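You operate a simulated robot arm through the tools that you are given. There is no shell and no other tool. Be economical: measure what you need, move in short steps, check, and stop when the job is done.

You run a simulated robot arm. Do the job below in one go: nothing can be reset, and whatever is moved stays where it is left.

JOB
Strap the small green case on the cargo rack's mat to the pull printed on its label.
Fine: buckle in the sliding block, at slot 3. Set down upright: what you pick out.

It is judged by the outcome, as a careful person would: the job done as asked, and still so three seconds after it is handed in. It fails if anything else is knocked over, pushed out of place, dropped, spilled or broken.

ROBOT AND FRAMES
A 7-joint arm with a two-finger parallel gripper on a trunk, on a base that drives. Base frame: it is fixed to the floor where the robot stands at the start and does not move with it; the origin is under the middle of the robot, x ahead of it, y to its left, z up; the surface under the hand at the start is at about z = 80. Units: cm, degrees, N and s.
With the tool pointing down near the work surface it reaches from about 24 to 70 cm from the robot's upright axis, wherever it stands. Its first joint turns from -143.0 to 143.0 degrees. Places, roughly: mat on the cargo rack [60, -40, 80]; sliding block [60, -70, 80]; yellow strap lever [50, -10, 90]. Payload 3 kg.
The TCP is the grasp point between the finger pads, 3 cm short of the fingertips. In the tool frame z runs along the fingers and y along their closing line. Largest opening 11 cm; finger width 2, thickness 1; the body of the gripper, 4.8 by 11.2 cm, starts 5.5 cm behind the TCP.
Orientation is that of the tool frame in the base frame, as [roll, pitch, yaw] about the fixed x, y, z axes, in that order (R = Rz(yaw) Ry(pitch) Rx(roll)). With the fingers straight down and closing along the base's y, the tool's x points along the base's -x, its y along +y and its z along -z.

CONTROLS
- The arm moves only by the tool servo_tool. Its argument "increments" is a list of rows, each an object of numbers (a shift or turn left out is 0, a gripper value left out holds the last): "fingers": the opening in per cent of the stroke, from 0 (shut) to 100 (fully open); "dx", "dy", "dz": the shift along the tool's x, y, z in units of 25 mm (1.0 is 25 mm); "ax", "ay", "az": the turn, a rotation vector about the tool's x, y, z in units of 4 degrees (1.0 is 4 degrees). In form: [{"fingers": .., "dx": .., "dy": .., "dz": .., "ax": .., "ay": .., "az": ..}, ...]. A call has 1 to 10 rows; each row shifts and turns the commanded pose from where the row before left it, along the tool's axes as they then stand. A call with a number of a shift or a turn outside -1 to 1 is refused whole. Rows are played at 5 a second. More than 5 cm and 8.6 degrees between two rows, or a gripper value outside its range, and nothing of the call is played. Where a pose cannot be reached the arm comes as near as it can. A force on the tool above 40 N (or 10 N above the force at the start of the call, whichever is more), or a blocked arm, ends the call early, and 0.2 s more pass. Each finger travels about 10.8 cm/s and halts on what it meets, pressing with about 27 N; the grip force reading is that of the motor and also rises with nothing between the fingers. The clock runs only during rows and for 0.2 s after the last one: add rows that do not move to give the fingers time. The reply holds the time, the measured pose of the TCP, the force on the tool along the base axes, the opening and the grip force, in the units named above and with some noise, with the torque about the TCP (base axes, N m) and any sound that the robot's microphone picked up, and new pictures: "show" is both (left out), scene, wrist or none.
- Cameras (640 x 400 px; columns grow to the right, rows downward): "scene" is now at [13.75, -3.07, 171.06]; the picture's right is [-0.48, -0.88, -0.00], its down [-0.76, 0.41, -0.51] and it looks along [0.45, -0.24, -0.86] (base axes); focal length 270 px, centre (320, 200). "wrist" rides on the gripper at [7.2, 1.7, -10.3] in the tool frame; the picture's right is [-0.23, 0.97, 0.00], its down [-0.76, -0.18, -0.62] and it looks along [-0.61, -0.14, 0.78] (tool axes); focal length 222 px, centre (320, 200). There is no depth. A picture from a camera that has moved, and an enlarged one, comes with that camera's place and axes in the base frame and with its lens.
- slide_trunk(by): slides the trunk up (or, below 0, down) by that many cm; the arm and the scene camera ride with it, the base frame stays. It gives what a move gives, with no picture.
- drive_base(legs): drives the robot by 1 to 6 legs, each [ahead, left, turn to the left] in cm, cm and degrees, along the robot's own axes; the way and the turn of a leg run together, so that a leg with both is an arc; at most 150 cm and 180 degrees a leg. The arm and the cameras ride along, it lands a little off, and it stops where it bumps. It gives what a move gives, and a new picture of the scene camera.
- aim_head(pan, tilt): turns the head with the scene camera to pan (to the left, within 86 degrees either way) and tilt (down, from -29 to 69), counted from straight ahead of the robot. It gives what a move gives, and a new picture of the scene camera.
- enlarge(camera, box): a new picture of the part [left, top, right, bottom] of that camera's present view, enlarged. No time passes.
- job_done(): hands the job in; it is judged then, once.

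Go step by step. Nothing tells you exact positions but the pictures and the camera data: compare them with the known pose of the tool, close in by small moves and look again before you grip or let go. The budget is 120 turns and 260 pictures, counting those below and the enlarged ones. Unless the task says otherwise, let go and move clear before handing in.

The tools are called after "Request:" as name(argument=value, ...) on one line, values as JSON. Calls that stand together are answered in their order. servo_tool: Moves the arm, as the interface text tells. Its arguments: {"type":"object","properties":{"increments":{"type":"array","items":{"type":"object","properties":{"fingers":{"type":"number"},"dx":{"type":"number"},"dy":{"type":"number"},"dz":{"type":"number"},"ax":{"type":"number"},"ay":{"type":"number"},"az":{"type":"number"}}}},"show":{"type":"string","enum":["both","scene","wrist","none"]}},"required":["increments"]} The other tools are called the same way: slide_trunk (by) slides the trunk up or down; drive_base (legs) drives the base; aim_head (pan, tilt) turns the head that bears the scene camera; enlarge (camera, box) takes an enlarged picture of a part of a camera's view; job_done () hands the job in.

At the start:

```text
time: 0.0
eef_pos: [60.45, -46.16, 106.36]
orientation: [-180.0, 0.1, 180.0]
wrist_force: [-0.1, 0.7, -0.3]
ft_torque: [-0.02, -0.01, -0.01]
opening: 10.98
finger_force: 0.1
trunk travel left (down, up): [-84.9, 4.1]
robot x, y, heading: [0.28, -0.04, -0.3]
head pan, tilt: [-28.6, 59.3]
```

scene: 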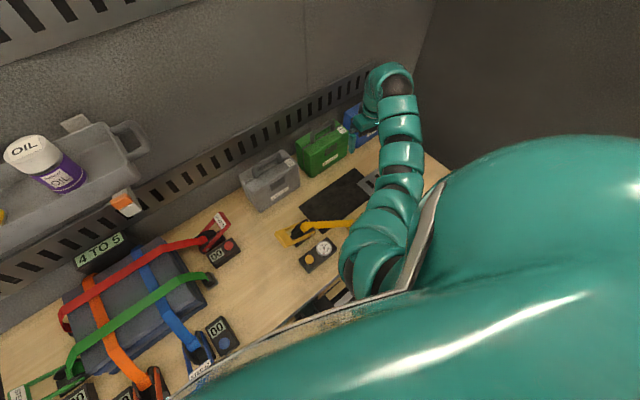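
wrist: 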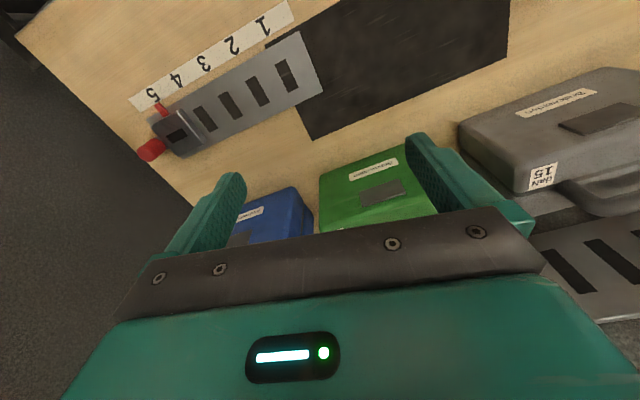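

I see three cases (grey, green, blue), a dark mat, a sliding block on a slotted rail at slot 5 and a yellow strap with a gauge. I'll enlarge for details first.

Request:
enlarge(camera="wrist", box=[120, 0, 440, 200])

Request:
enlarge(camera="scene", box=[230, 100, 470, 300])

Request:
enlarge(camera="scene", box=[0, 200, 260, 400])

```text
2.00 times, centred on (280, 100) of wrist
camera zoom: at [53.21, -44.49, 116.62], right [0.23, 0.97, 0.0], down [0.76, -0.18, 0.62], along [0.61, -0.14, -0.78], focal length 444 px, centre (400, 400)
```

zoom: 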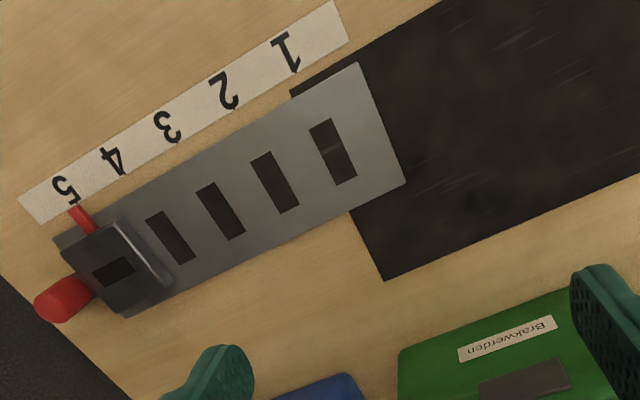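

```text
2.00 times, centred on (350, 200) of scene
camera zoom: at [13.75, -3.07, 171.06], right [-0.48, -0.88, 0.0], down [-0.76, 0.41, -0.51], along [0.45, -0.24, -0.86], focal length 540 px, centre (260, 200)
```

zoom: 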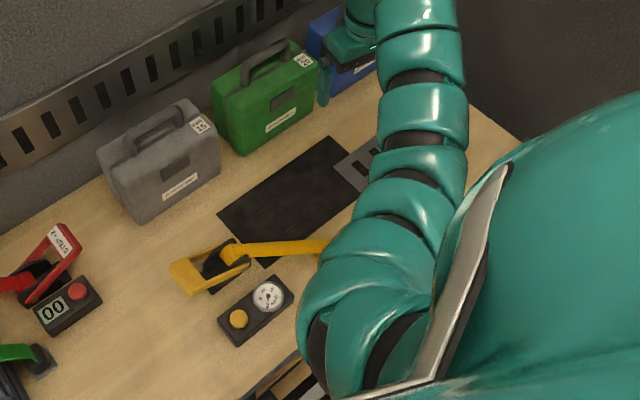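

```text
2.00 times, centred on (130, 300) of scene
camera zoom: at [13.75, -3.07, 171.06], right [-0.48, -0.88, 0.0], down [-0.76, 0.41, -0.51], along [0.45, -0.24, -0.86], focal length 540 px, centre (700, 0)
```

zoom: 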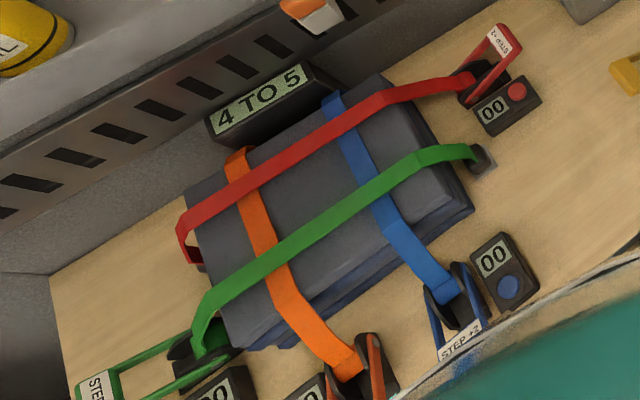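

Request:
servo_tool(increments=[{"dx": 1, "dy": 1}, {"dx": 1, "dy": 1}, {"dx": 1, "dy": 1}, {"dx": 1, "dy": 1}, {"dx": 1, "dy": 1}, {"dx": 0, "dy": 1}, {"dy": 1}, {"dy": 1}, {"dy": 1}, {"dy": 1}])

```text
time: 2.2
eef_pos: [49.58, -21.44, 103.42]
orientation: [180.0, 0.1, 179.9]
wrist_force: [0.1, 0.0, -0.1]
ft_torque: [-0.02, 0.0, -0.02]
opening: 10.98
finger_force: 0.1
out of reach, approached as far as the arm can: row 1, 2, 3
trunk travel left (down, up): [-84.9, 4.1]
robot x, y, heading: [0.1, 0.08, -0.4]
head pan, tilt: [-28.6, 59.3]
camera scene: at [13.78, -3.0, 171.06], right [-0.48, -0.88, 0.0], down [-0.76, 0.41, -0.51], along [0.45, -0.24, -0.86], focal length 270 px, centre (320, 200)
camera wrist: at [42.53, -19.76, 113.85], right [0.23, 0.97, 0.0], down [0.76, -0.18, 0.62], along [0.61, -0.14, -0.78], focal length 222 px, centre (320, 200)
```

scene: 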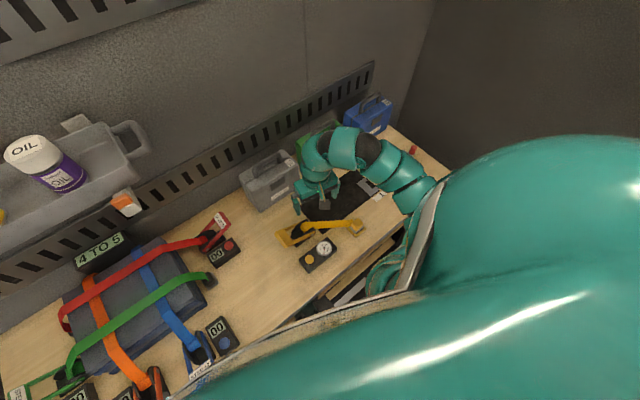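
wrist: 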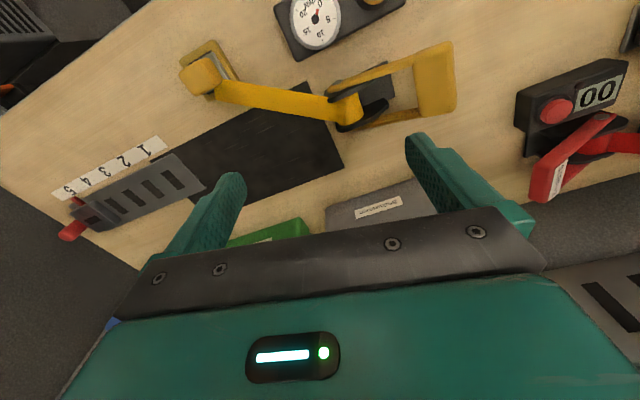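

Request:
enlarge(camera="wrist", box=[160, 0, 480, 200])

Request:
enlarge(camera="scene", box=[260, 80, 450, 290])

Request:
enlarge(camera="scene", box=[290, 230, 350, 280])

```text
2.00 times, centred on (320, 100) of wrist
camera zoom: at [42.53, -19.76, 113.85], right [0.23, 0.97, 0.0], down [0.76, -0.18, 0.62], along [0.61, -0.14, -0.78], focal length 444 px, centre (320, 400)
```

zoom: 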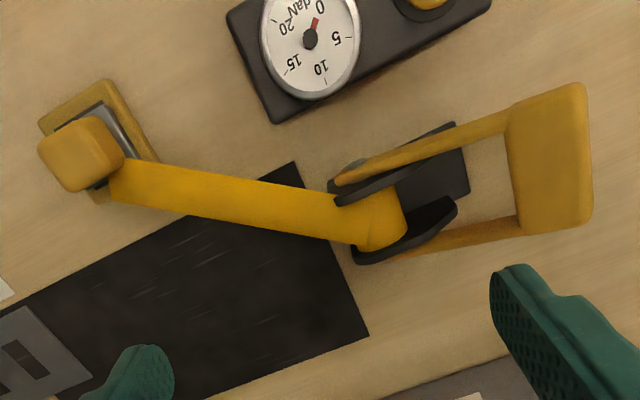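

```text
1.90 times, centred on (355, 185) of scene
camera zoom: at [13.78, -3.0, 171.06], right [-0.48, -0.88, 0.0], down [-0.76, 0.41, -0.51], along [0.45, -0.24, -0.86], focal length 515 px, centre (253, 229)
```

zoom: 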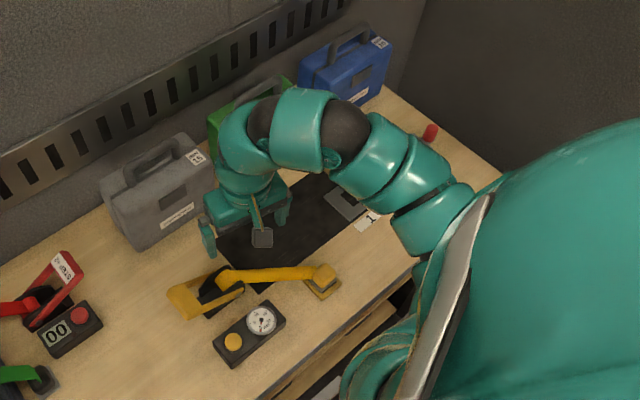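

```text
8.00 times, centred on (320, 255) of scene
camera zoom: at [13.78, -3.0, 171.06], right [-0.48, -0.88, 0.0], down [-0.76, 0.41, -0.51], along [0.45, -0.24, -0.86], focal length 2162 px, centre (320, -240)
```

zoom: 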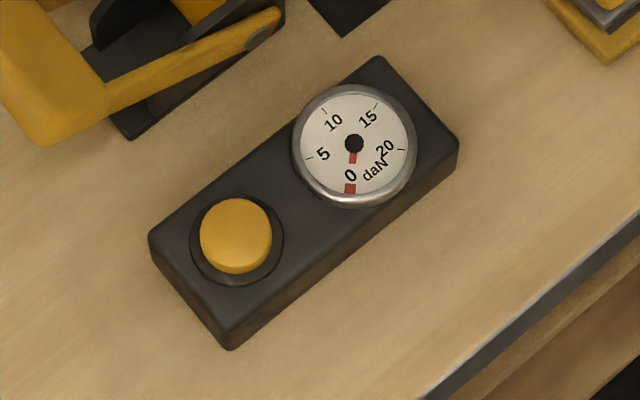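

Request:
servo_tool(increments=[{"dy": 1}, {"dy": 1}, {"dy": 1}, {"dy": 1}, {"dy": 1}, {"dy": 1}, {"dx": 1, "dy": 1}, {"dx": 1, "dy": 1}, {"dx": 1, "dy": 1}, {"dx": 1}])

Request:
enlarge(camera="scene", box=[230, 80, 470, 290])

Request:
enlarge(camera="scene", box=[290, 110, 370, 180])

Request:
enlarge(camera="scene", box=[270, 160, 440, 270])

```text
time: 4.4
eef_pos: [39.47, 0.81, 103.63]
orientation: [-179.9, 0.0, 179.9]
wrist_force: [-0.8, -0.2, -0.6]
ft_torque: [0.01, -0.02, 0.0]
opening: 10.98
finger_force: 0.0
trunk travel left (down, up): [-84.9, 4.1]
robot x, y, heading: [0.02, -0.18, -0.0]
head pan, tilt: [-28.6, 59.3]
camera scene: at [13.7, -3.12, 171.07], right [-0.48, -0.88, 0.0], down [-0.76, 0.41, -0.51], along [0.45, -0.24, -0.86], focal length 270 px, centre (320, 200)
camera wrist: at [32.23, 2.56, 113.92], right [0.23, 0.97, 0.0], down [0.76, -0.18, 0.62], along [0.61, -0.14, -0.78], focal length 222 px, centre (320, 200)
```

scene: 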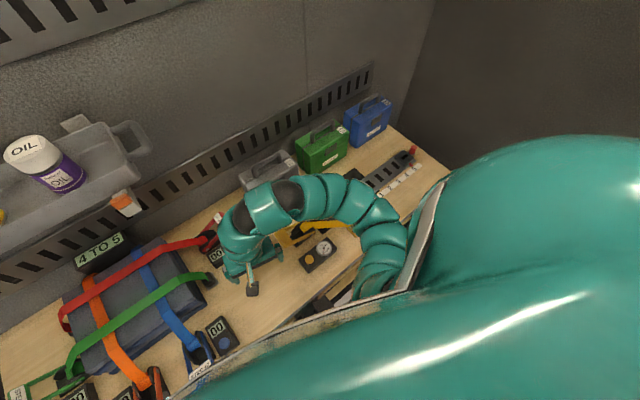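
wrist: 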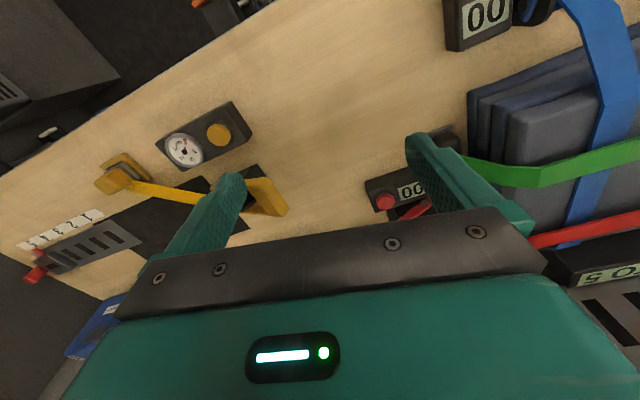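

```text
1.90 times, centred on (350, 185) of scene
camera zoom: at [13.7, -3.12, 171.07], right [-0.48, -0.88, 0.0], down [-0.76, 0.41, -0.51], along [0.45, -0.24, -0.86], focal length 515 px, centre (263, 229)
```

zoom: 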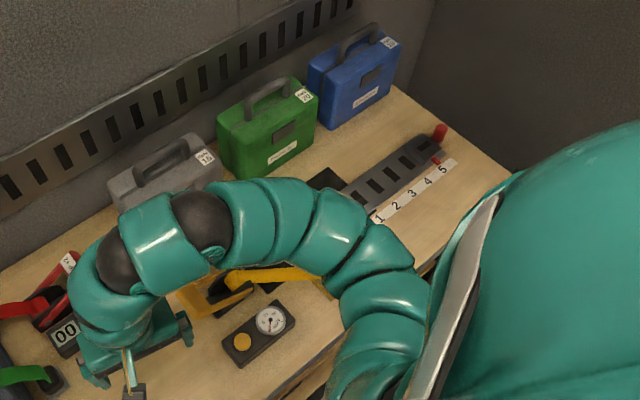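

```text
5.71 times, centred on (330, 145) of scene
camera zoom: at [13.7, -3.12, 171.07], right [-0.48, -0.88, 0.0], down [-0.76, 0.41, -0.51], along [0.45, -0.24, -0.86], focal length 1544 px, centre (263, 514)
```

zoom: 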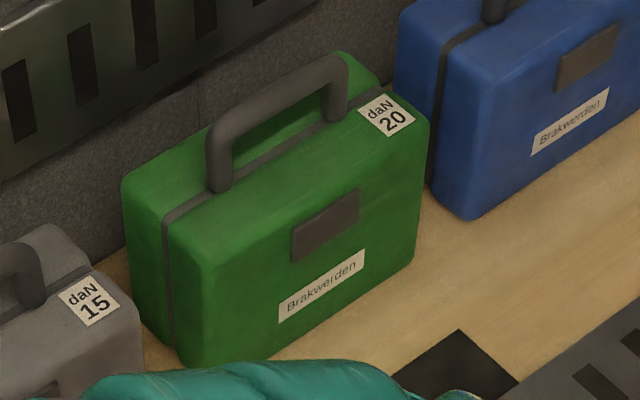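

```text
3.64 times, centred on (355, 215) of scene
camera zoom: at [13.7, -3.12, 171.07], right [-0.48, -0.88, 0.0], down [-0.76, 0.41, -0.51], along [0.45, -0.24, -0.86], focal length 983 px, centre (193, 146)
```

zoom: 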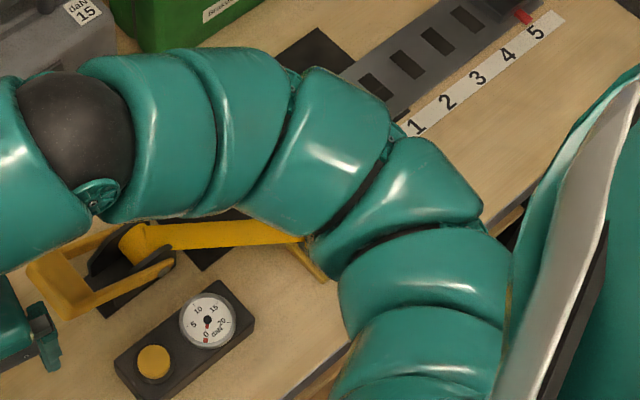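

The green case reads 20 daN; the gauge runs 0–20. Mat centre is about (58,-35), the green case about (79,-39), too far to reach from here, so I'll check the floor to the right before driving.

Request:
aim_head(pan=-80, tilt=40)

Request:
aim_head(pan=-20, tilt=69)

```text
time: 5.6
eef_pos: [39.54, 0.86, 103.63]
orientation: [-180.0, 0.1, -180.0]
wrist_force: [0.1, 0.1, 0.8]
ft_torque: [-0.04, -0.01, 0.0]
opening: 11.0
finger_force: 0.1
trunk travel left (down, up): [-84.9, 4.1]
robot x, y, heading: [-0.06, 0.12, -0.0]
head pan, tilt: [-80.0, 40.0]
camera scene: at [9.3, -8.21, 173.65], right [-0.98, -0.17, 0.0], down [-0.11, 0.63, -0.77], along [0.13, -0.75, -0.64], focal length 270 px, centre (320, 200)
```

scene: 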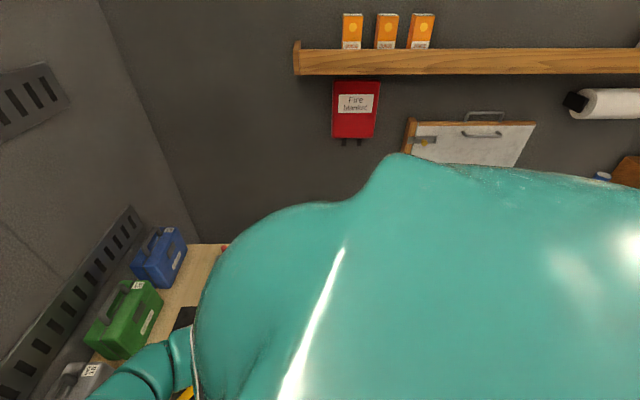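

```text
time: 6.9
eef_pos: [39.54, 0.85, 103.66]
orientation: [179.9, 0.0, -180.0]
wrist_force: [0.6, -0.8, -0.1]
ft_torque: [-0.03, 0.01, -0.02]
opening: 11.02
finger_force: 0.1
trunk travel left (down, up): [-84.9, 4.1]
robot x, y, heading: [-0.0, 0.12, -0.2]
head pan, tilt: [-20.0, 68.8]
camera scene: at [13.08, -1.75, 170.05], right [-0.34, -0.94, 0.0], down [-0.88, 0.32, -0.36], along [0.34, -0.12, -0.93], focal length 270 px, centre (320, 200)
```

scene: 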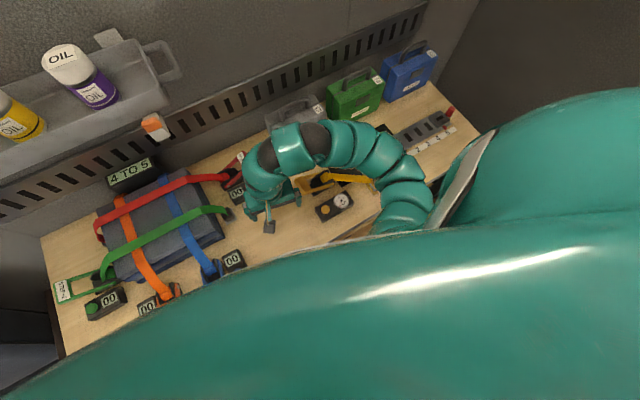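

The way to the right seems clear up to the side wall. Driving sideways in front of the work area, then a little ahead.

Request:
drive_base(legs=[[0, -38, 0]])

Request:
drive_base(legs=[[6, 0, 0]])

```text
time: 9.3
eef_pos: [39.58, -37.71, 103.64]
orientation: [179.9, 0.1, 179.9]
wrist_force: [0.3, 0.1, 0.5]
ft_torque: [0.03, -0.03, 0.02]
opening: 10.99
finger_force: 0.1
trunk travel left (down, up): [-84.9, 4.1]
robot x, y, heading: [0.12, -38.81, -0.1]
head pan, tilt: [-20.0, 68.8]
camera scene: at [13.06, -40.33, 170.04], right [-0.34, -0.94, 0.0], down [-0.88, 0.32, -0.36], along [0.34, -0.12, -0.93], focal length 270 px, centre (320, 200)
```

scene: 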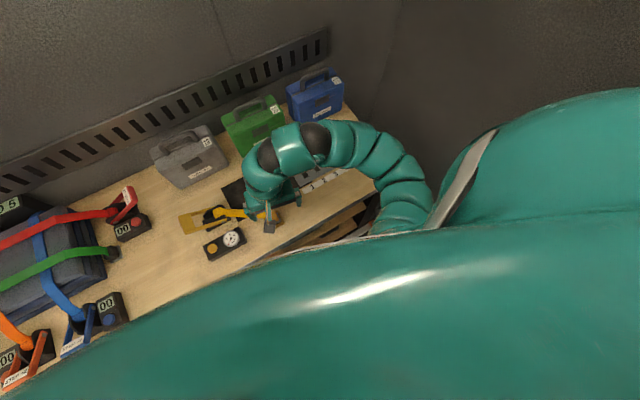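

```text
time: 10.3
eef_pos: [45.75, -37.66, 103.48]
orientation: [-180.0, 0.0, 179.9]
wrist_force: [0.6, 0.3, 0.6]
ft_torque: [0.03, 0.02, 0.0]
opening: 11.02
finger_force: 0.1
trunk travel left (down, up): [-84.9, 4.1]
robot x, y, heading: [6.12, -38.48, -0.1]
head pan, tilt: [-20.0, 68.8]
camera scene: at [19.37, -40.25, 170.02], right [-0.34, -0.94, 0.0], down [-0.88, 0.32, -0.36], along [0.34, -0.12, -0.93], focal length 270 px, centre (320, 200)
```

scene: 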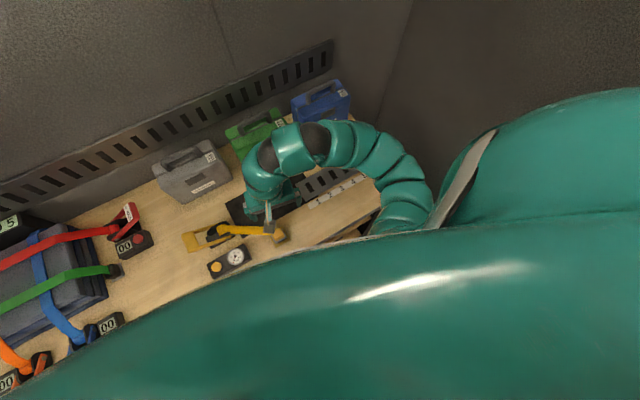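

Request:
drive_base(legs=[[6, 0, 0]])

```text
time: 11.3
eef_pos: [51.04, -37.63, 103.54]
orientation: [179.9, 0.0, 179.8]
wrist_force: [-1.1, -0.5, -0.2]
ft_torque: [-0.03, -0.03, 0.03]
opening: 11.0
finger_force: 0.0
trunk travel left (down, up): [-84.9, 4.1]
robot x, y, heading: [11.44, -38.53, -0.2]
head pan, tilt: [-20.0, 68.8]
stopped in leg 1: the robot was blocked; the commanded pose is now the measured one
camera scene: at [24.74, -40.26, 170.03], right [-0.34, -0.94, 0.0], down [-0.88, 0.32, -0.36], along [0.34, -0.12, -0.93], focal length 270 px, centre (320, 200)
```

scene: 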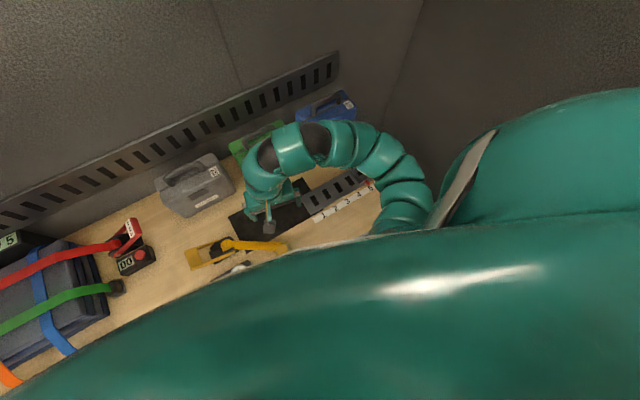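

The base touched the rack and stopped, at x=11.4, close enough. Now moving the hand to look at the sliding block.

Request:
servo_tool(increments=[{"dy": -1}, {"dy": -1}, {"dy": -1}, {"dy": -1}, {"dy": -1}, {"dy": -1}, {"dy": -1}, {"dy": -1}, {"dy": -1}, {"dy": -1}])

Request:
enlarge(camera="wrist", box=[200, 60, 440, 210])

```text
time: 13.5
eef_pos: [51.44, -39.99, 103.56]
orientation: [179.9, -0.1, 179.8]
wrist_force: [-0.1, 0.0, -0.1]
ft_torque: [-0.03, 0.01, -0.01]
opening: 11.01
finger_force: 0.0
out of reach, approached as far as the arm can: row 1, 2, 3, 4, 5, 6, 7, 8, 9, 10
trunk travel left (down, up): [-84.9, 4.1]
robot x, y, heading: [11.49, -38.31, 0.2]
head pan, tilt: [-20.0, 68.8]
camera scene: at [24.54, -40.26, 170.04], right [-0.34, -0.94, 0.0], down [-0.88, 0.32, -0.36], along [0.34, -0.12, -0.93], focal length 270 px, centre (320, 200)
camera wrist: at [44.29, -38.22, 113.92], right [0.23, 0.97, 0.0], down [0.76, -0.18, 0.62], along [0.61, -0.14, -0.78], focal length 222 px, centre (320, 200)
```

scene: 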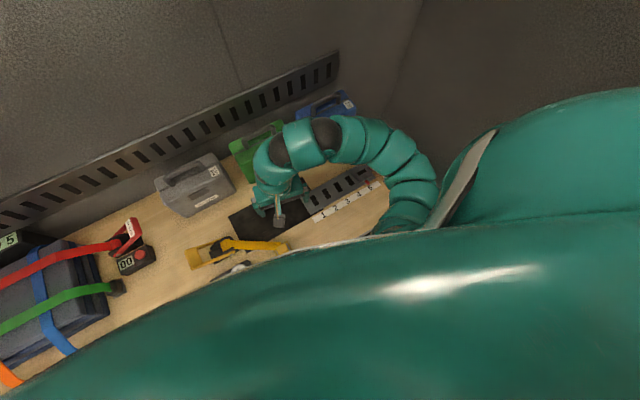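
wrist: 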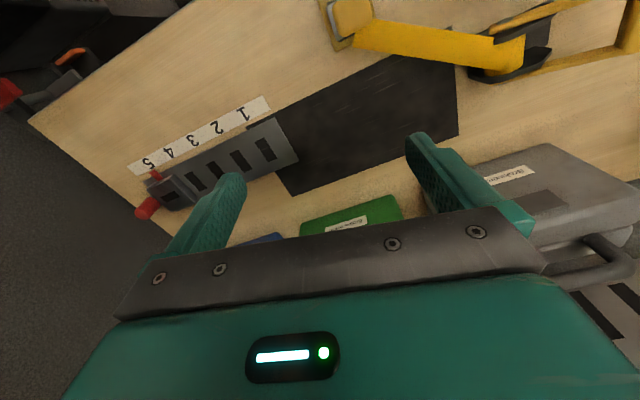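

```text
2.67 times, centred on (320, 135) of wrist
camera zoom: at [44.29, -38.22, 113.92], right [0.23, 0.97, 0.0], down [0.76, -0.18, 0.62], along [0.61, -0.14, -0.78], focal length 592 px, centre (320, 373)
```

zoom: 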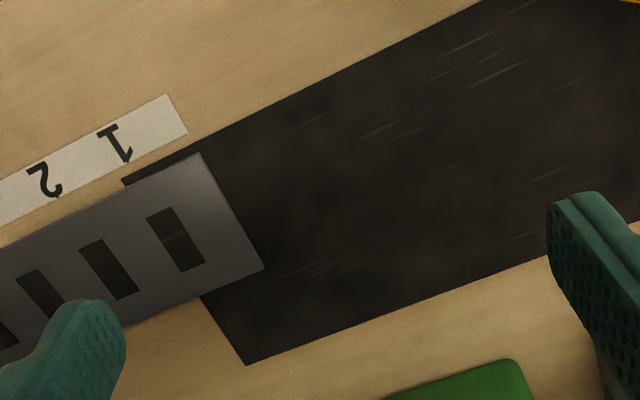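

Lateral motion was blocked at this height; I'll go a bit lower over the clear mat and try again.

Request:
servo_tool(increments=[{"dz": 1}, {"dz": 1}, {"dz": 0.5}, {"dy": -1}, {"dy": -1}, {"dy": -1}], show="wrist")

```text
time: 14.9
eef_pos: [51.93, -47.03, 96.89]
orientation: [-179.9, -0.1, 179.8]
wrist_force: [0.6, -0.4, 0.6]
ft_torque: [0.0, -0.01, 0.0]
opening: 11.0
finger_force: 0.1
out of reach, approached as far as the arm can: row 6
trunk travel left (down, up): [-84.9, 4.1]
robot x, y, heading: [11.47, -38.34, -0.2]
head pan, tilt: [-20.0, 68.8]
camera wrist: at [44.68, -45.36, 107.25], right [0.23, 0.97, 0.0], down [0.76, -0.18, 0.62], along [0.61, -0.14, -0.78], focal length 222 px, centre (320, 200)
```

wrist: 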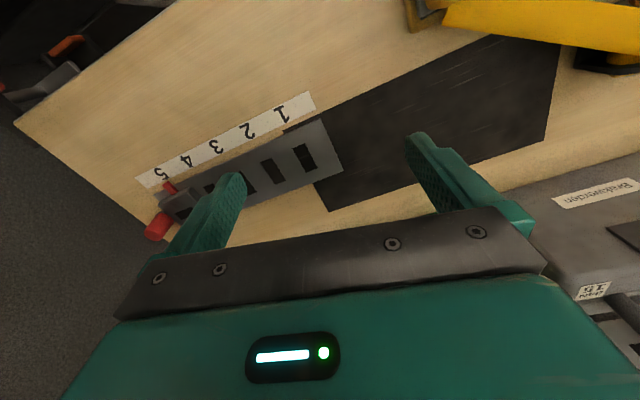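

Request:
slide_trunk(by=4)

Request:
servo_tool(increments=[{"dz": 1}, {"dz": 0.6}, {"dy": -1}, {"dy": -1}, {"dy": -1}, {"dy": -1}], show="both")

```text
time: 15.8
eef_pos: [51.82, -46.9, 100.89]
orientation: [180.0, 0.0, 179.7]
wrist_force: [0.0, 0.1, 0.6]
ft_torque: [0.03, -0.02, 0.0]
opening: 10.99
finger_force: 0.1
trunk travel left (down, up): [-88.9, 0.1]
robot x, y, heading: [11.16, -38.47, 0.0]
head pan, tilt: [-20.0, 68.8]
```

```text
time: 17.2
eef_pos: [51.88, -57.15, 96.86]
orientation: [179.9, -0.1, 179.8]
wrist_force: [-0.3, -0.1, 0.1]
ft_torque: [-0.02, 0.0, -0.02]
opening: 11.01
finger_force: 0.1
trunk travel left (down, up): [-88.9, 0.1]
robot x, y, heading: [11.82, -38.46, -0.3]
head pan, tilt: [-20.0, 68.8]
camera scene: at [24.53, -40.3, 174.04], right [-0.34, -0.94, 0.0], down [-0.88, 0.32, -0.36], along [0.34, -0.12, -0.93], focal length 270 px, centre (320, 200)
camera wrist: at [44.66, -55.33, 107.24], right [0.23, 0.97, 0.0], down [0.76, -0.18, 0.62], along [0.61, -0.14, -0.78], focal length 222 px, centre (320, 200)
```

scene: 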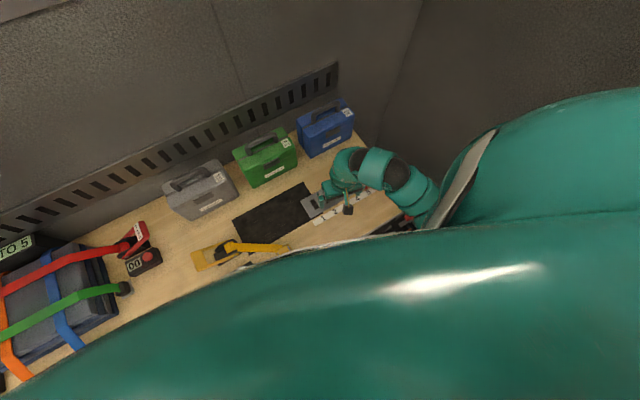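
wrist: 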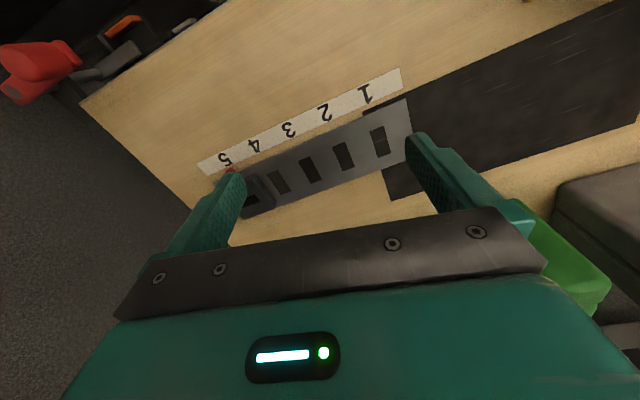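

Request:
servo_tool(increments=[{"dy": -1}, {"dy": -1}, {"dy": -1}, {"dy": -1}, {"dx": 0.5}], show="wrist")

Request:
enlarge(camera="wrist", box=[200, 60, 440, 210])

```text
time: 18.4
eef_pos: [50.36, -66.91, 96.87]
orientation: [-179.9, -0.1, 179.9]
wrist_force: [0.8, 0.0, 0.6]
ft_torque: [0.01, 0.0, -0.02]
opening: 11.0
finger_force: 0.0
trunk travel left (down, up): [-88.9, 0.1]
robot x, y, heading: [11.61, -38.7, -0.1]
head pan, tilt: [-20.0, 68.8]
camera wrist: at [43.22, -65.29, 107.19], right [0.23, 0.97, 0.0], down [0.76, -0.18, 0.62], along [0.61, -0.14, -0.78], focal length 222 px, centre (320, 200)
```

wrist: 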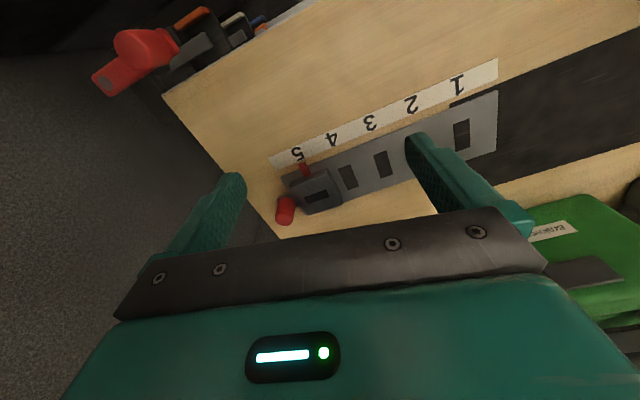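

```text
2.67 times, centred on (320, 135) of wrist
camera zoom: at [43.22, -65.29, 107.19], right [0.23, 0.97, 0.0], down [0.76, -0.18, 0.62], along [0.61, -0.14, -0.78], focal length 592 px, centre (320, 373)
```

zoom: 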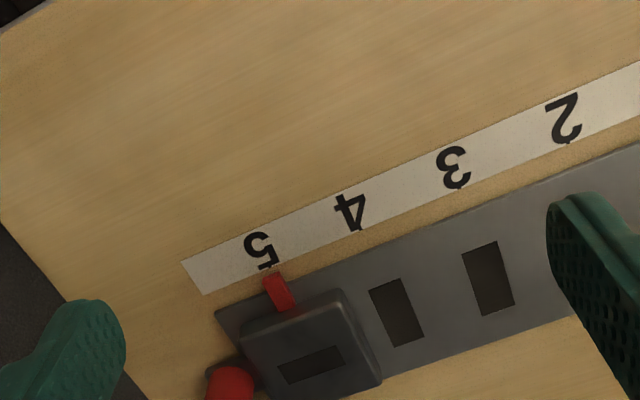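

Request:
enlarge(camera="wrist", box=[262, 150, 358, 230])

Request:
aim_head(pan=-40, tilt=60)

```text
5.00 times, centred on (310, 190) of wrist
camera zoom: at [43.22, -65.29, 107.19], right [0.23, 0.97, 0.0], down [0.76, -0.18, 0.62], along [0.61, -0.14, -0.78], focal length 1111 px, centre (370, 250)
```

zoom: 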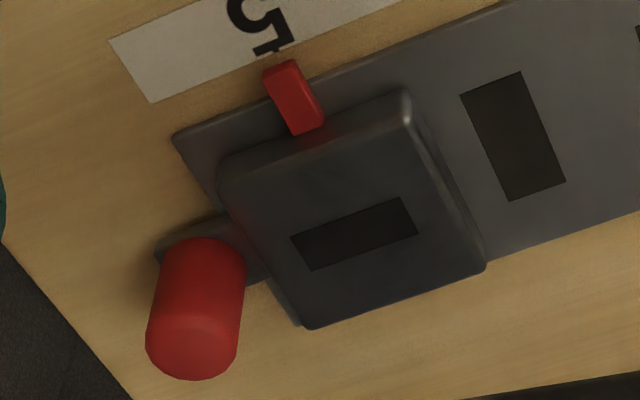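

```text
time: 19.2
eef_pos: [50.49, -67.0, 96.9]
orientation: [180.0, -0.2, 179.8]
wrist_force: [-0.2, -0.1, 0.7]
ft_torque: [-0.01, -0.02, -0.02]
opening: 11.01
finger_force: 0.1
trunk travel left (down, up): [-88.9, 0.1]
robot x, y, heading: [11.67, -38.5, -0.4]
head pan, tilt: [-40.0, 60.0]
camera scene: at [24.37, -42.62, 174.98], right [-0.64, -0.77, 0.0], down [-0.66, 0.56, -0.5], along [0.38, -0.32, -0.87], focal length 270 px, centre (320, 200)
```

scene: 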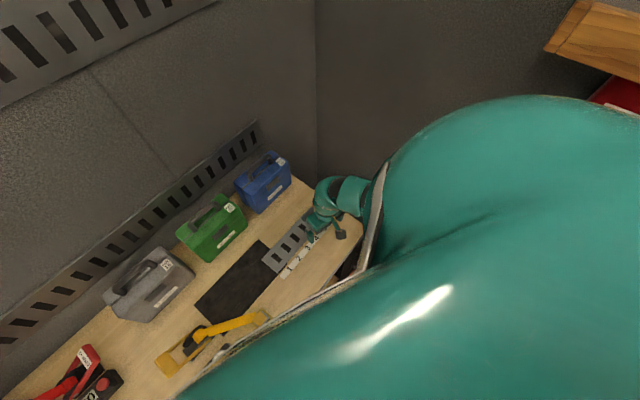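

The sliding block carries an upright red knob near (63,-75), top about z=85, at its outer end. I'll turn the hand ~80° so it closes across the rail and can grip this knob.

Request:
servo_tool(increments=[{"az": 1}, {"az": 1}, {"az": 1}, {"az": 1}, {"az": 1}, {"az": 1}, {"az": 1}, {"az": 1}, {"az": 1}, {"az": 1}], show="none")

Request:
servo_tool(increments=[{"az": 1}, {"az": 1}, {"az": 1}, {"az": 1}, {"az": 1}, {"az": 1}, {"az": 1}, {"az": 1}, {"az": 1}, {"az": 1}], show="wrist")

```text
time: 21.4
eef_pos: [50.52, -66.92, 96.8]
orientation: [180.0, -0.1, 139.7]
wrist_force: [0.0, -1.1, 0.0]
ft_torque: [0.0, -0.04, -0.03]
opening: 11.01
finger_force: 0.0
trunk travel left (down, up): [-88.9, 0.1]
robot x, y, heading: [11.73, -38.36, -0.2]
head pan, tilt: [-40.0, 60.0]
```

```text
time: 23.6
eef_pos: [50.53, -66.91, 96.8]
orientation: [-179.9, -0.2, 99.8]
wrist_force: [0.0, 0.3, -0.2]
ft_torque: [0.02, 0.03, -0.01]
opening: 11.0
finger_force: 0.1
trunk travel left (down, up): [-88.9, 0.1]
robot x, y, heading: [11.56, -38.42, -0.2]
head pan, tilt: [-40.0, 60.0]
camera wrist: at [51.05, -59.55, 107.23], right [1.0, -0.06, 0.0], down [-0.05, -0.78, 0.62], along [-0.04, -0.62, -0.78], focal length 222 px, centre (320, 200)
```

wrist: 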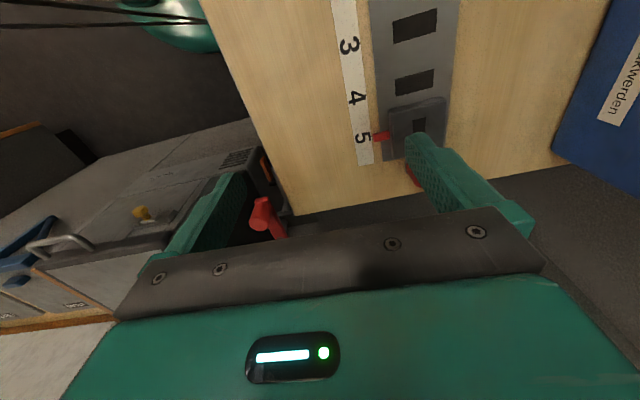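

Request:
servo_tool(increments=[{"dy": 0.87, "dx": -0.8}, {"dy": 0.87, "dx": -0.8}, {"dy": 0.87, "dx": -0.8}, {"dy": 0.87, "dx": -0.8}, {"dy": 0.87, "dx": -0.8}], show="wrist")

Request:
enlarge(camera="wrist", box=[200, 60, 440, 210])

```text
time: 24.8
eef_pos: [62.94, -75.13, 96.91]
orientation: [-179.9, -0.1, 99.7]
wrist_force: [0.5, 0.7, 0.0]
ft_torque: [-0.01, 0.03, -0.02]
opening: 10.99
finger_force: 0.1
trunk travel left (down, up): [-88.9, 0.1]
robot x, y, heading: [11.46, -38.57, -0.1]
head pan, tilt: [-40.0, 60.0]
camera wrist: at [63.44, -67.7, 107.26], right [1.0, -0.06, 0.0], down [-0.04, -0.78, 0.62], along [-0.04, -0.62, -0.78], focal length 222 px, centre (320, 200)
```

wrist: 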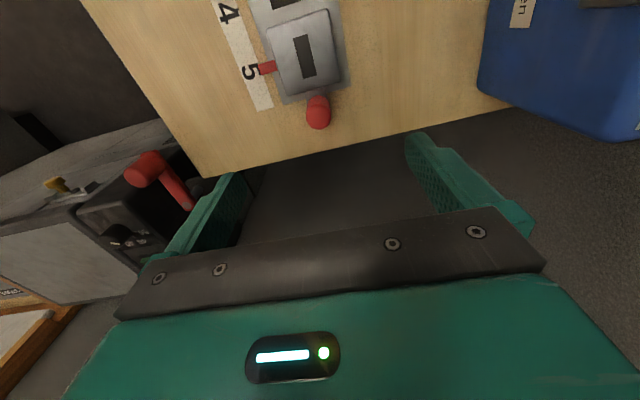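

```text
2.67 times, centred on (320, 135) of wrist
camera zoom: at [63.44, -67.7, 107.26], right [1.0, -0.06, 0.0], down [-0.04, -0.78, 0.62], along [-0.04, -0.62, -0.78], focal length 592 px, centre (320, 373)
```

zoom: 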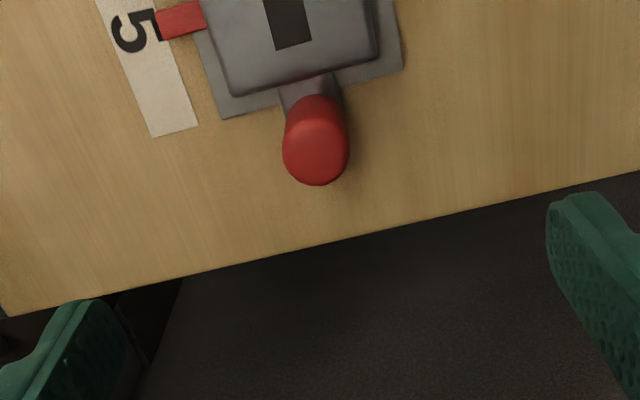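

Knob confirmed at (62.7,-75.1). Descending over it.

Request:
servo_tool(increments=[{"dz": 1, "fingers": 60}, {"dz": 1}, {"dz": 1}, {"dz": 1}], show="wrist")

```text
time: 25.8
eef_pos: [63.03, -74.97, 86.7]
orientation: [180.0, 0.0, 99.9]
wrist_force: [-0.1, 0.3, -0.4]
ft_torque: [-0.03, -0.01, -0.04]
opening: 6.58
finger_force: 0.0
trunk travel left (down, up): [-88.9, 0.1]
robot x, y, heading: [11.2, -38.56, -0.0]
head pan, tilt: [-40.0, 60.0]
camera wrist: at [63.42, -67.54, 97.08], right [1.0, -0.06, 0.0], down [-0.04, -0.78, 0.62], along [-0.04, -0.62, -0.78], focal length 222 px, centre (320, 200)
```

wrist: 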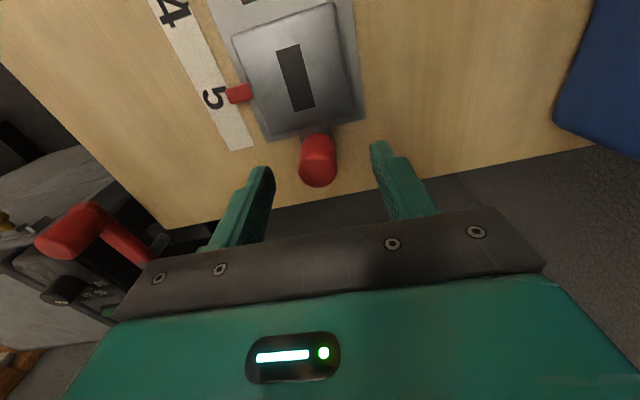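

Lined up; descending the last 2.5 cm and closing.

Request:
servo_tool(increments=[{"dz": 0.6}, {"dz": 0.4}, {"fingers": 0}, {"fingers": 0}, {"fingers": 0}], show="wrist")

```text
time: 27.0
eef_pos: [62.83, -75.01, 84.18]
orientation: [-179.8, 0.0, 99.8]
wrist_force: [-13.0, 0.2, -5.2]
ft_torque: [-0.42, 0.02, -0.05]
opening: 2.55
finger_force: 44.9
trunk travel left (down, up): [-88.9, 0.1]
robot x, y, heading: [11.74, -38.61, 0.1]
head pan, tilt: [-40.0, 60.0]
camera wrist: at [63.3, -67.57, 94.61], right [1.0, -0.06, 0.0], down [-0.04, -0.78, 0.62], along [-0.04, -0.62, -0.78], focal length 222 px, centre (320, 200)
```

wrist: 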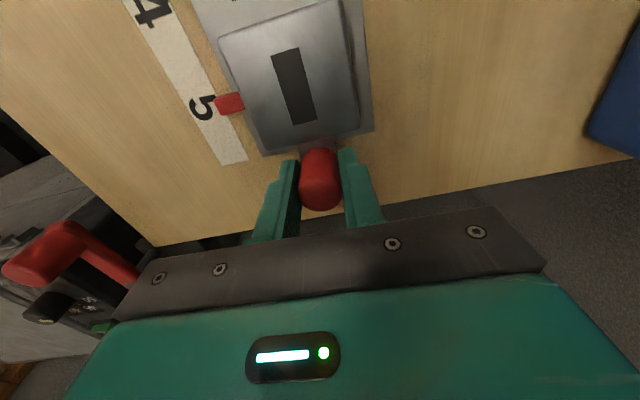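

Request:
servo_tool(increments=[{"dx": 0.4}, {"dx": 0.4}, {"dx": 0.4}], show="wrist")

```text
time: 27.8
eef_pos: [62.26, -72.07, 84.3]
orientation: [-179.8, 0.0, 99.7]
wrist_force: [-25.1, -3.3, -8.9]
ft_torque: [0.03, 0.27, 0.05]
opening: 2.53
finger_force: 45.7
trunk travel left (down, up): [-88.9, 0.1]
robot x, y, heading: [11.8, -38.77, -0.1]
head pan, tilt: [-40.0, 60.0]
camera wrist: at [62.74, -64.63, 94.62], right [1.0, -0.06, 0.0], down [-0.04, -0.78, 0.62], along [-0.04, -0.62, -0.78], focal length 222 px, centre (320, 200)
```

wrist: 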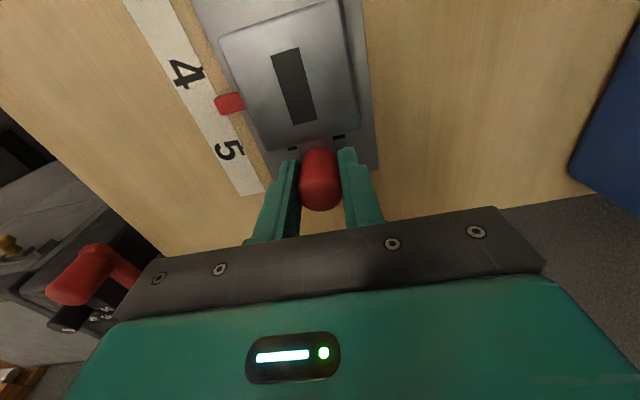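

It slides. Relieving a bit of side load and continuing to slot 3.

Request:
servo_tool(increments=[{"dx": 0.4, "dy": -0.08}, {"dx": 0.5, "dy": -0.04}, {"dx": 0.5}, {"dx": 0.5}, {"dx": 0.4}], show="wrist")

```text
time: 29.0
eef_pos: [61.18, -66.4, 84.23]
orientation: [-179.7, -0.2, 99.7]
wrist_force: [-20.0, -3.1, -21.9]
ft_torque: [-0.07, 0.04, 0.04]
opening: 2.52
finger_force: 44.8
trunk travel left (down, up): [-88.9, 0.1]
robot x, y, heading: [11.77, -38.88, -0.0]
head pan, tilt: [-40.0, 60.0]
camera wrist: at [61.62, -58.98, 94.64], right [1.0, -0.06, 0.0], down [-0.04, -0.78, 0.62], along [-0.04, -0.62, -0.78], focal length 222 px, centre (320, 200)
```

wrist: 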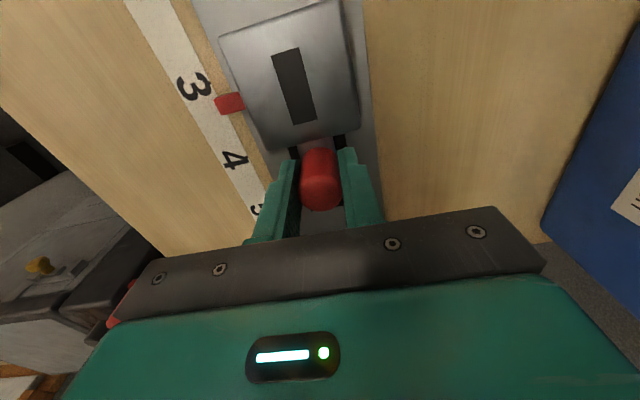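

Request:
servo_tool(increments=[{"dx": 0.25, "dy": -0.05}, {"dx": 0.21, "dz": 0.04}, {}], show="wrist")

Request:
enlarge(camera="wrist", box=[140, 0, 380, 150])

```text
time: 29.8
eef_pos: [60.89, -65.29, 84.35]
orientation: [-180.0, -0.1, 99.8]
wrist_force: [-18.0, -1.6, -14.7]
ft_torque: [1.11, 0.42, -0.02]
opening: 2.54
finger_force: 44.3
trunk travel left (down, up): [-88.9, 0.1]
robot x, y, heading: [11.33, -38.51, 0.0]
head pan, tilt: [-40.0, 60.0]
camera wrist: at [61.37, -57.87, 94.65], right [1.0, -0.06, 0.0], down [-0.04, -0.78, 0.62], along [-0.04, -0.62, -0.78], focal length 222 px, centre (320, 200)
```

wrist: 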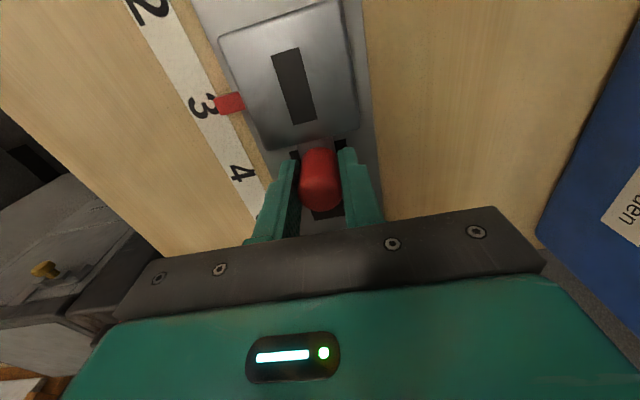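

```text
2.67 times, centred on (260, 75) of wrist
camera zoom: at [61.37, -57.87, 94.65], right [1.0, -0.06, 0.0], down [-0.04, -0.78, 0.62], along [-0.04, -0.62, -0.78], focal length 592 px, centre (480, 533)
```

zoom: 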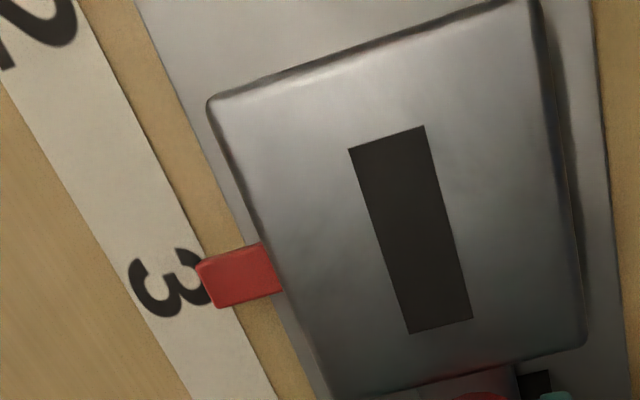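

Pointer is at 3, block moved 9.9 cm. Releasing and rising.

Request:
servo_tool(increments=[{"fingers": 60}, {"fingers": 60}, {"dz": -1}, {"dz": -1}, {"dz": -1}, {"dz": -1}, {"dz": -1}], show="both")

Request:
enlarge(camera="wrist", box=[200, 0, 440, 150])

```text
time: 31.4
eef_pos: [60.93, -65.34, 96.69]
orientation: [-180.0, -0.1, 99.8]
wrist_force: [1.5, -0.5, -0.2]
ft_torque: [0.03, 0.02, 0.01]
opening: 6.59
finger_force: 0.0
trunk travel left (down, up): [-88.9, 0.1]
robot x, y, heading: [11.61, -38.45, 0.1]
head pan, tilt: [-40.0, 60.0]
camera scene: at [24.38, -42.7, 174.98], right [-0.64, -0.76, 0.0], down [-0.66, 0.56, -0.5], along [0.38, -0.32, -0.87], focal length 270 px, centre (320, 200)
camera wrist: at [61.43, -57.92, 107.04], right [1.0, -0.06, 0.0], down [-0.04, -0.78, 0.62], along [-0.04, -0.62, -0.78], focal length 222 px, centre (320, 200)
```

scene: 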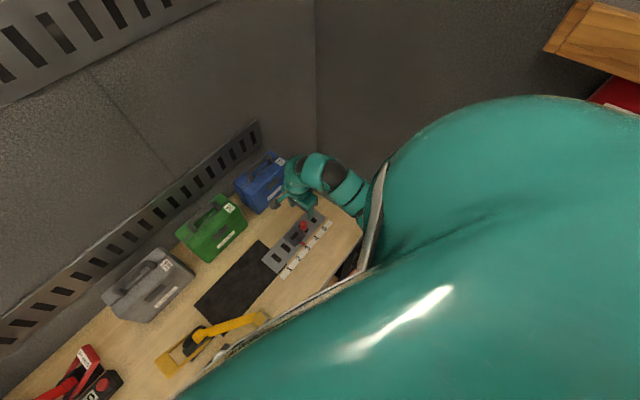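
wrist: 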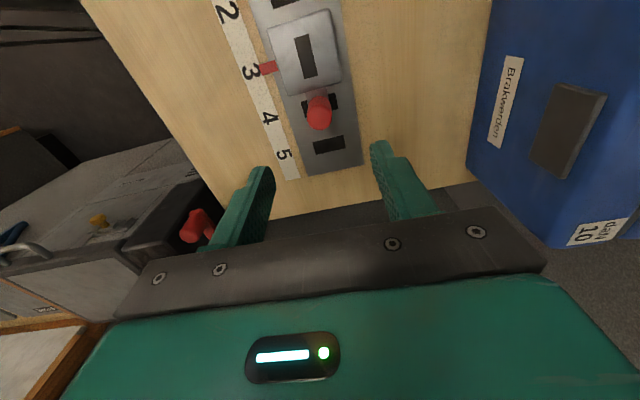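

```text
2.67 times, centred on (320, 75) of wrist
camera zoom: at [61.43, -57.92, 107.04], right [1.0, -0.06, 0.0], down [-0.04, -0.78, 0.62], along [-0.04, -0.62, -0.78], focal length 592 px, centre (320, 533)
```

zoom: 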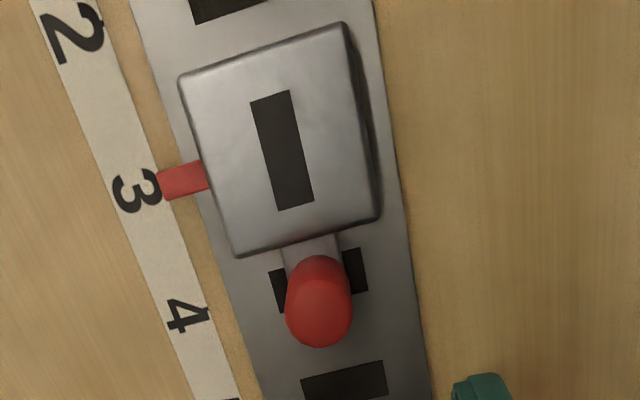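

Slot 3 is set. Next the green case: rising and moving to in front of its handle to measure it.

Request:
servo_tool(increments=[{"az": 0.85, "dz": -0.9}, {"az": 0.8, "dz": -0.9}, {"az": 0.8, "dz": -0.9}, {"dx": 1, "fingers": 60}, {"dx": 1}, {"dx": 1}, {"dx": 1}, {"dx": 1}, {"dx": 1}, {"dx": 1}], show="wrist")

Request:
servo_tool(increments=[{"dx": 1}, {"dx": 1}, {"dx": 1}, {"dx": 1}, {"dx": 1}, {"dx": 0.5}], show="both")

```text
time: 33.6
eef_pos: [60.93, -47.74, 103.47]
orientation: [-179.9, 0.0, 90.1]
wrist_force: [-0.1, -0.3, 0.0]
ft_torque: [-0.04, 0.02, 0.01]
opening: 6.61
finger_force: 0.0
trunk travel left (down, up): [-88.9, 0.1]
robot x, y, heading: [11.47, -38.57, -0.0]
head pan, tilt: [-40.0, 60.0]
camera wrist: at [62.56, -40.54, 113.9], right [0.97, -0.23, 0.0], down [-0.18, -0.76, 0.62], along [-0.14, -0.61, -0.78], focal length 222 px, centre (320, 200)
```

wrist: 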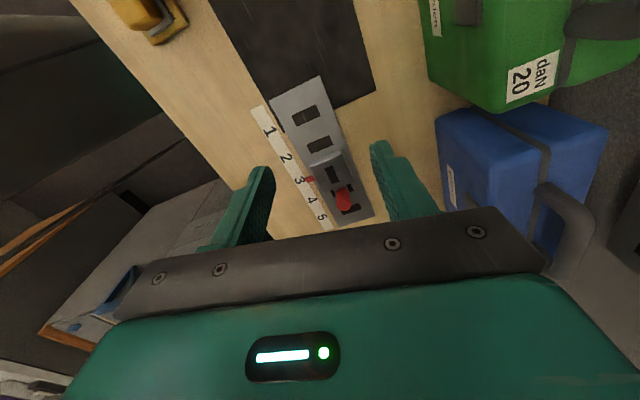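

```text
time: 35.0
eef_pos: [61.02, -34.12, 103.55]
orientation: [-180.0, 0.0, 90.0]
wrist_force: [0.6, -0.4, -0.5]
ft_torque: [-0.01, 0.03, -0.02]
opening: 6.6
finger_force: 0.0
trunk travel left (down, up): [-88.9, 0.1]
robot x, y, heading: [11.42, -38.66, -0.0]
head pan, tilt: [-40.0, 60.0]
camera scene: at [24.4, -42.62, 174.98], right [-0.64, -0.76, 0.0], down [-0.66, 0.56, -0.5], along [0.38, -0.32, -0.87], focal length 270 px, centre (320, 200)
camera wrist: at [62.69, -26.84, 113.91], right [0.97, -0.23, 0.0], down [-0.18, -0.76, 0.62], along [-0.14, -0.61, -0.78], focal length 222 px, centre (320, 200)
```

scene: 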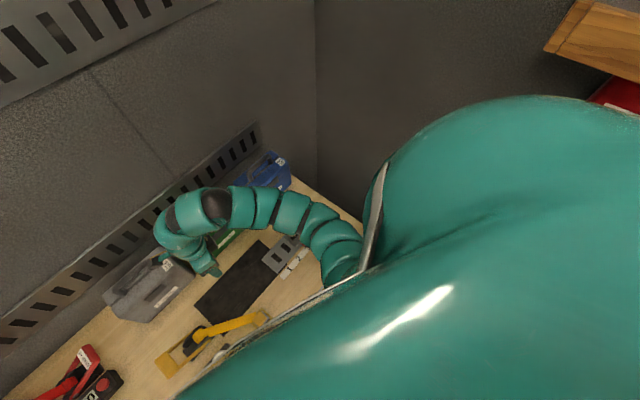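
wrist: 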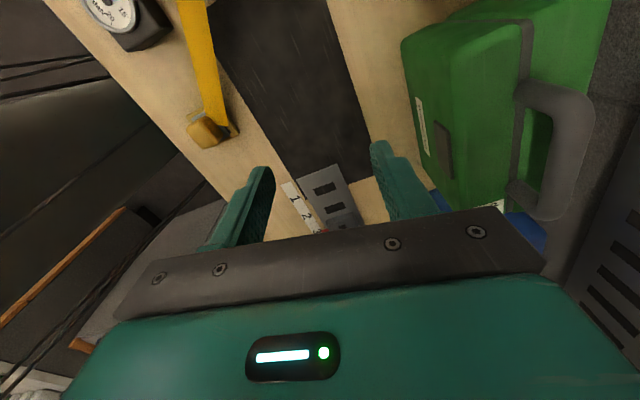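

Request:
servo_tool(increments=[{"dz": -0.8}, {"dy": 1, "dx": -0.5}, {"dy": 1, "dx": -0.5}, {"dy": 1, "dx": -0.5}], show="wrist")

```text
time: 36.0
eef_pos: [68.38, -37.67, 105.59]
orientation: [-180.0, -0.1, 90.1]
wrist_force: [-0.1, -0.6, 0.2]
ft_torque: [0.01, -0.02, -0.01]
opening: 6.63
finger_force: 0.1
trunk travel left (down, up): [-88.9, 0.1]
robot x, y, heading: [11.68, -38.6, -0.2]
head pan, tilt: [-40.0, 60.0]
camera wrist: at [70.16, -30.47, 115.91], right [0.97, -0.23, 0.0], down [-0.18, -0.76, 0.62], along [-0.14, -0.61, -0.78], focal length 222 px, centre (320, 200)
```

wrist: 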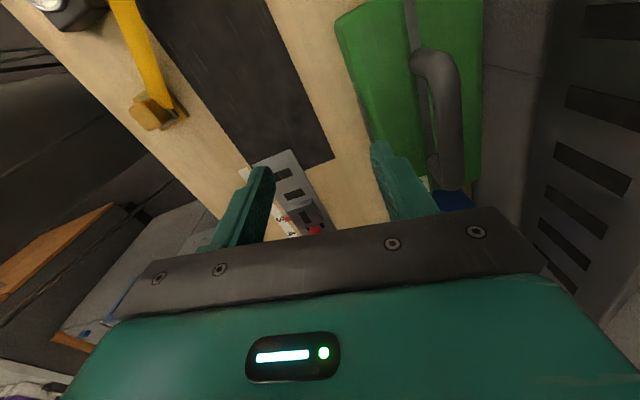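

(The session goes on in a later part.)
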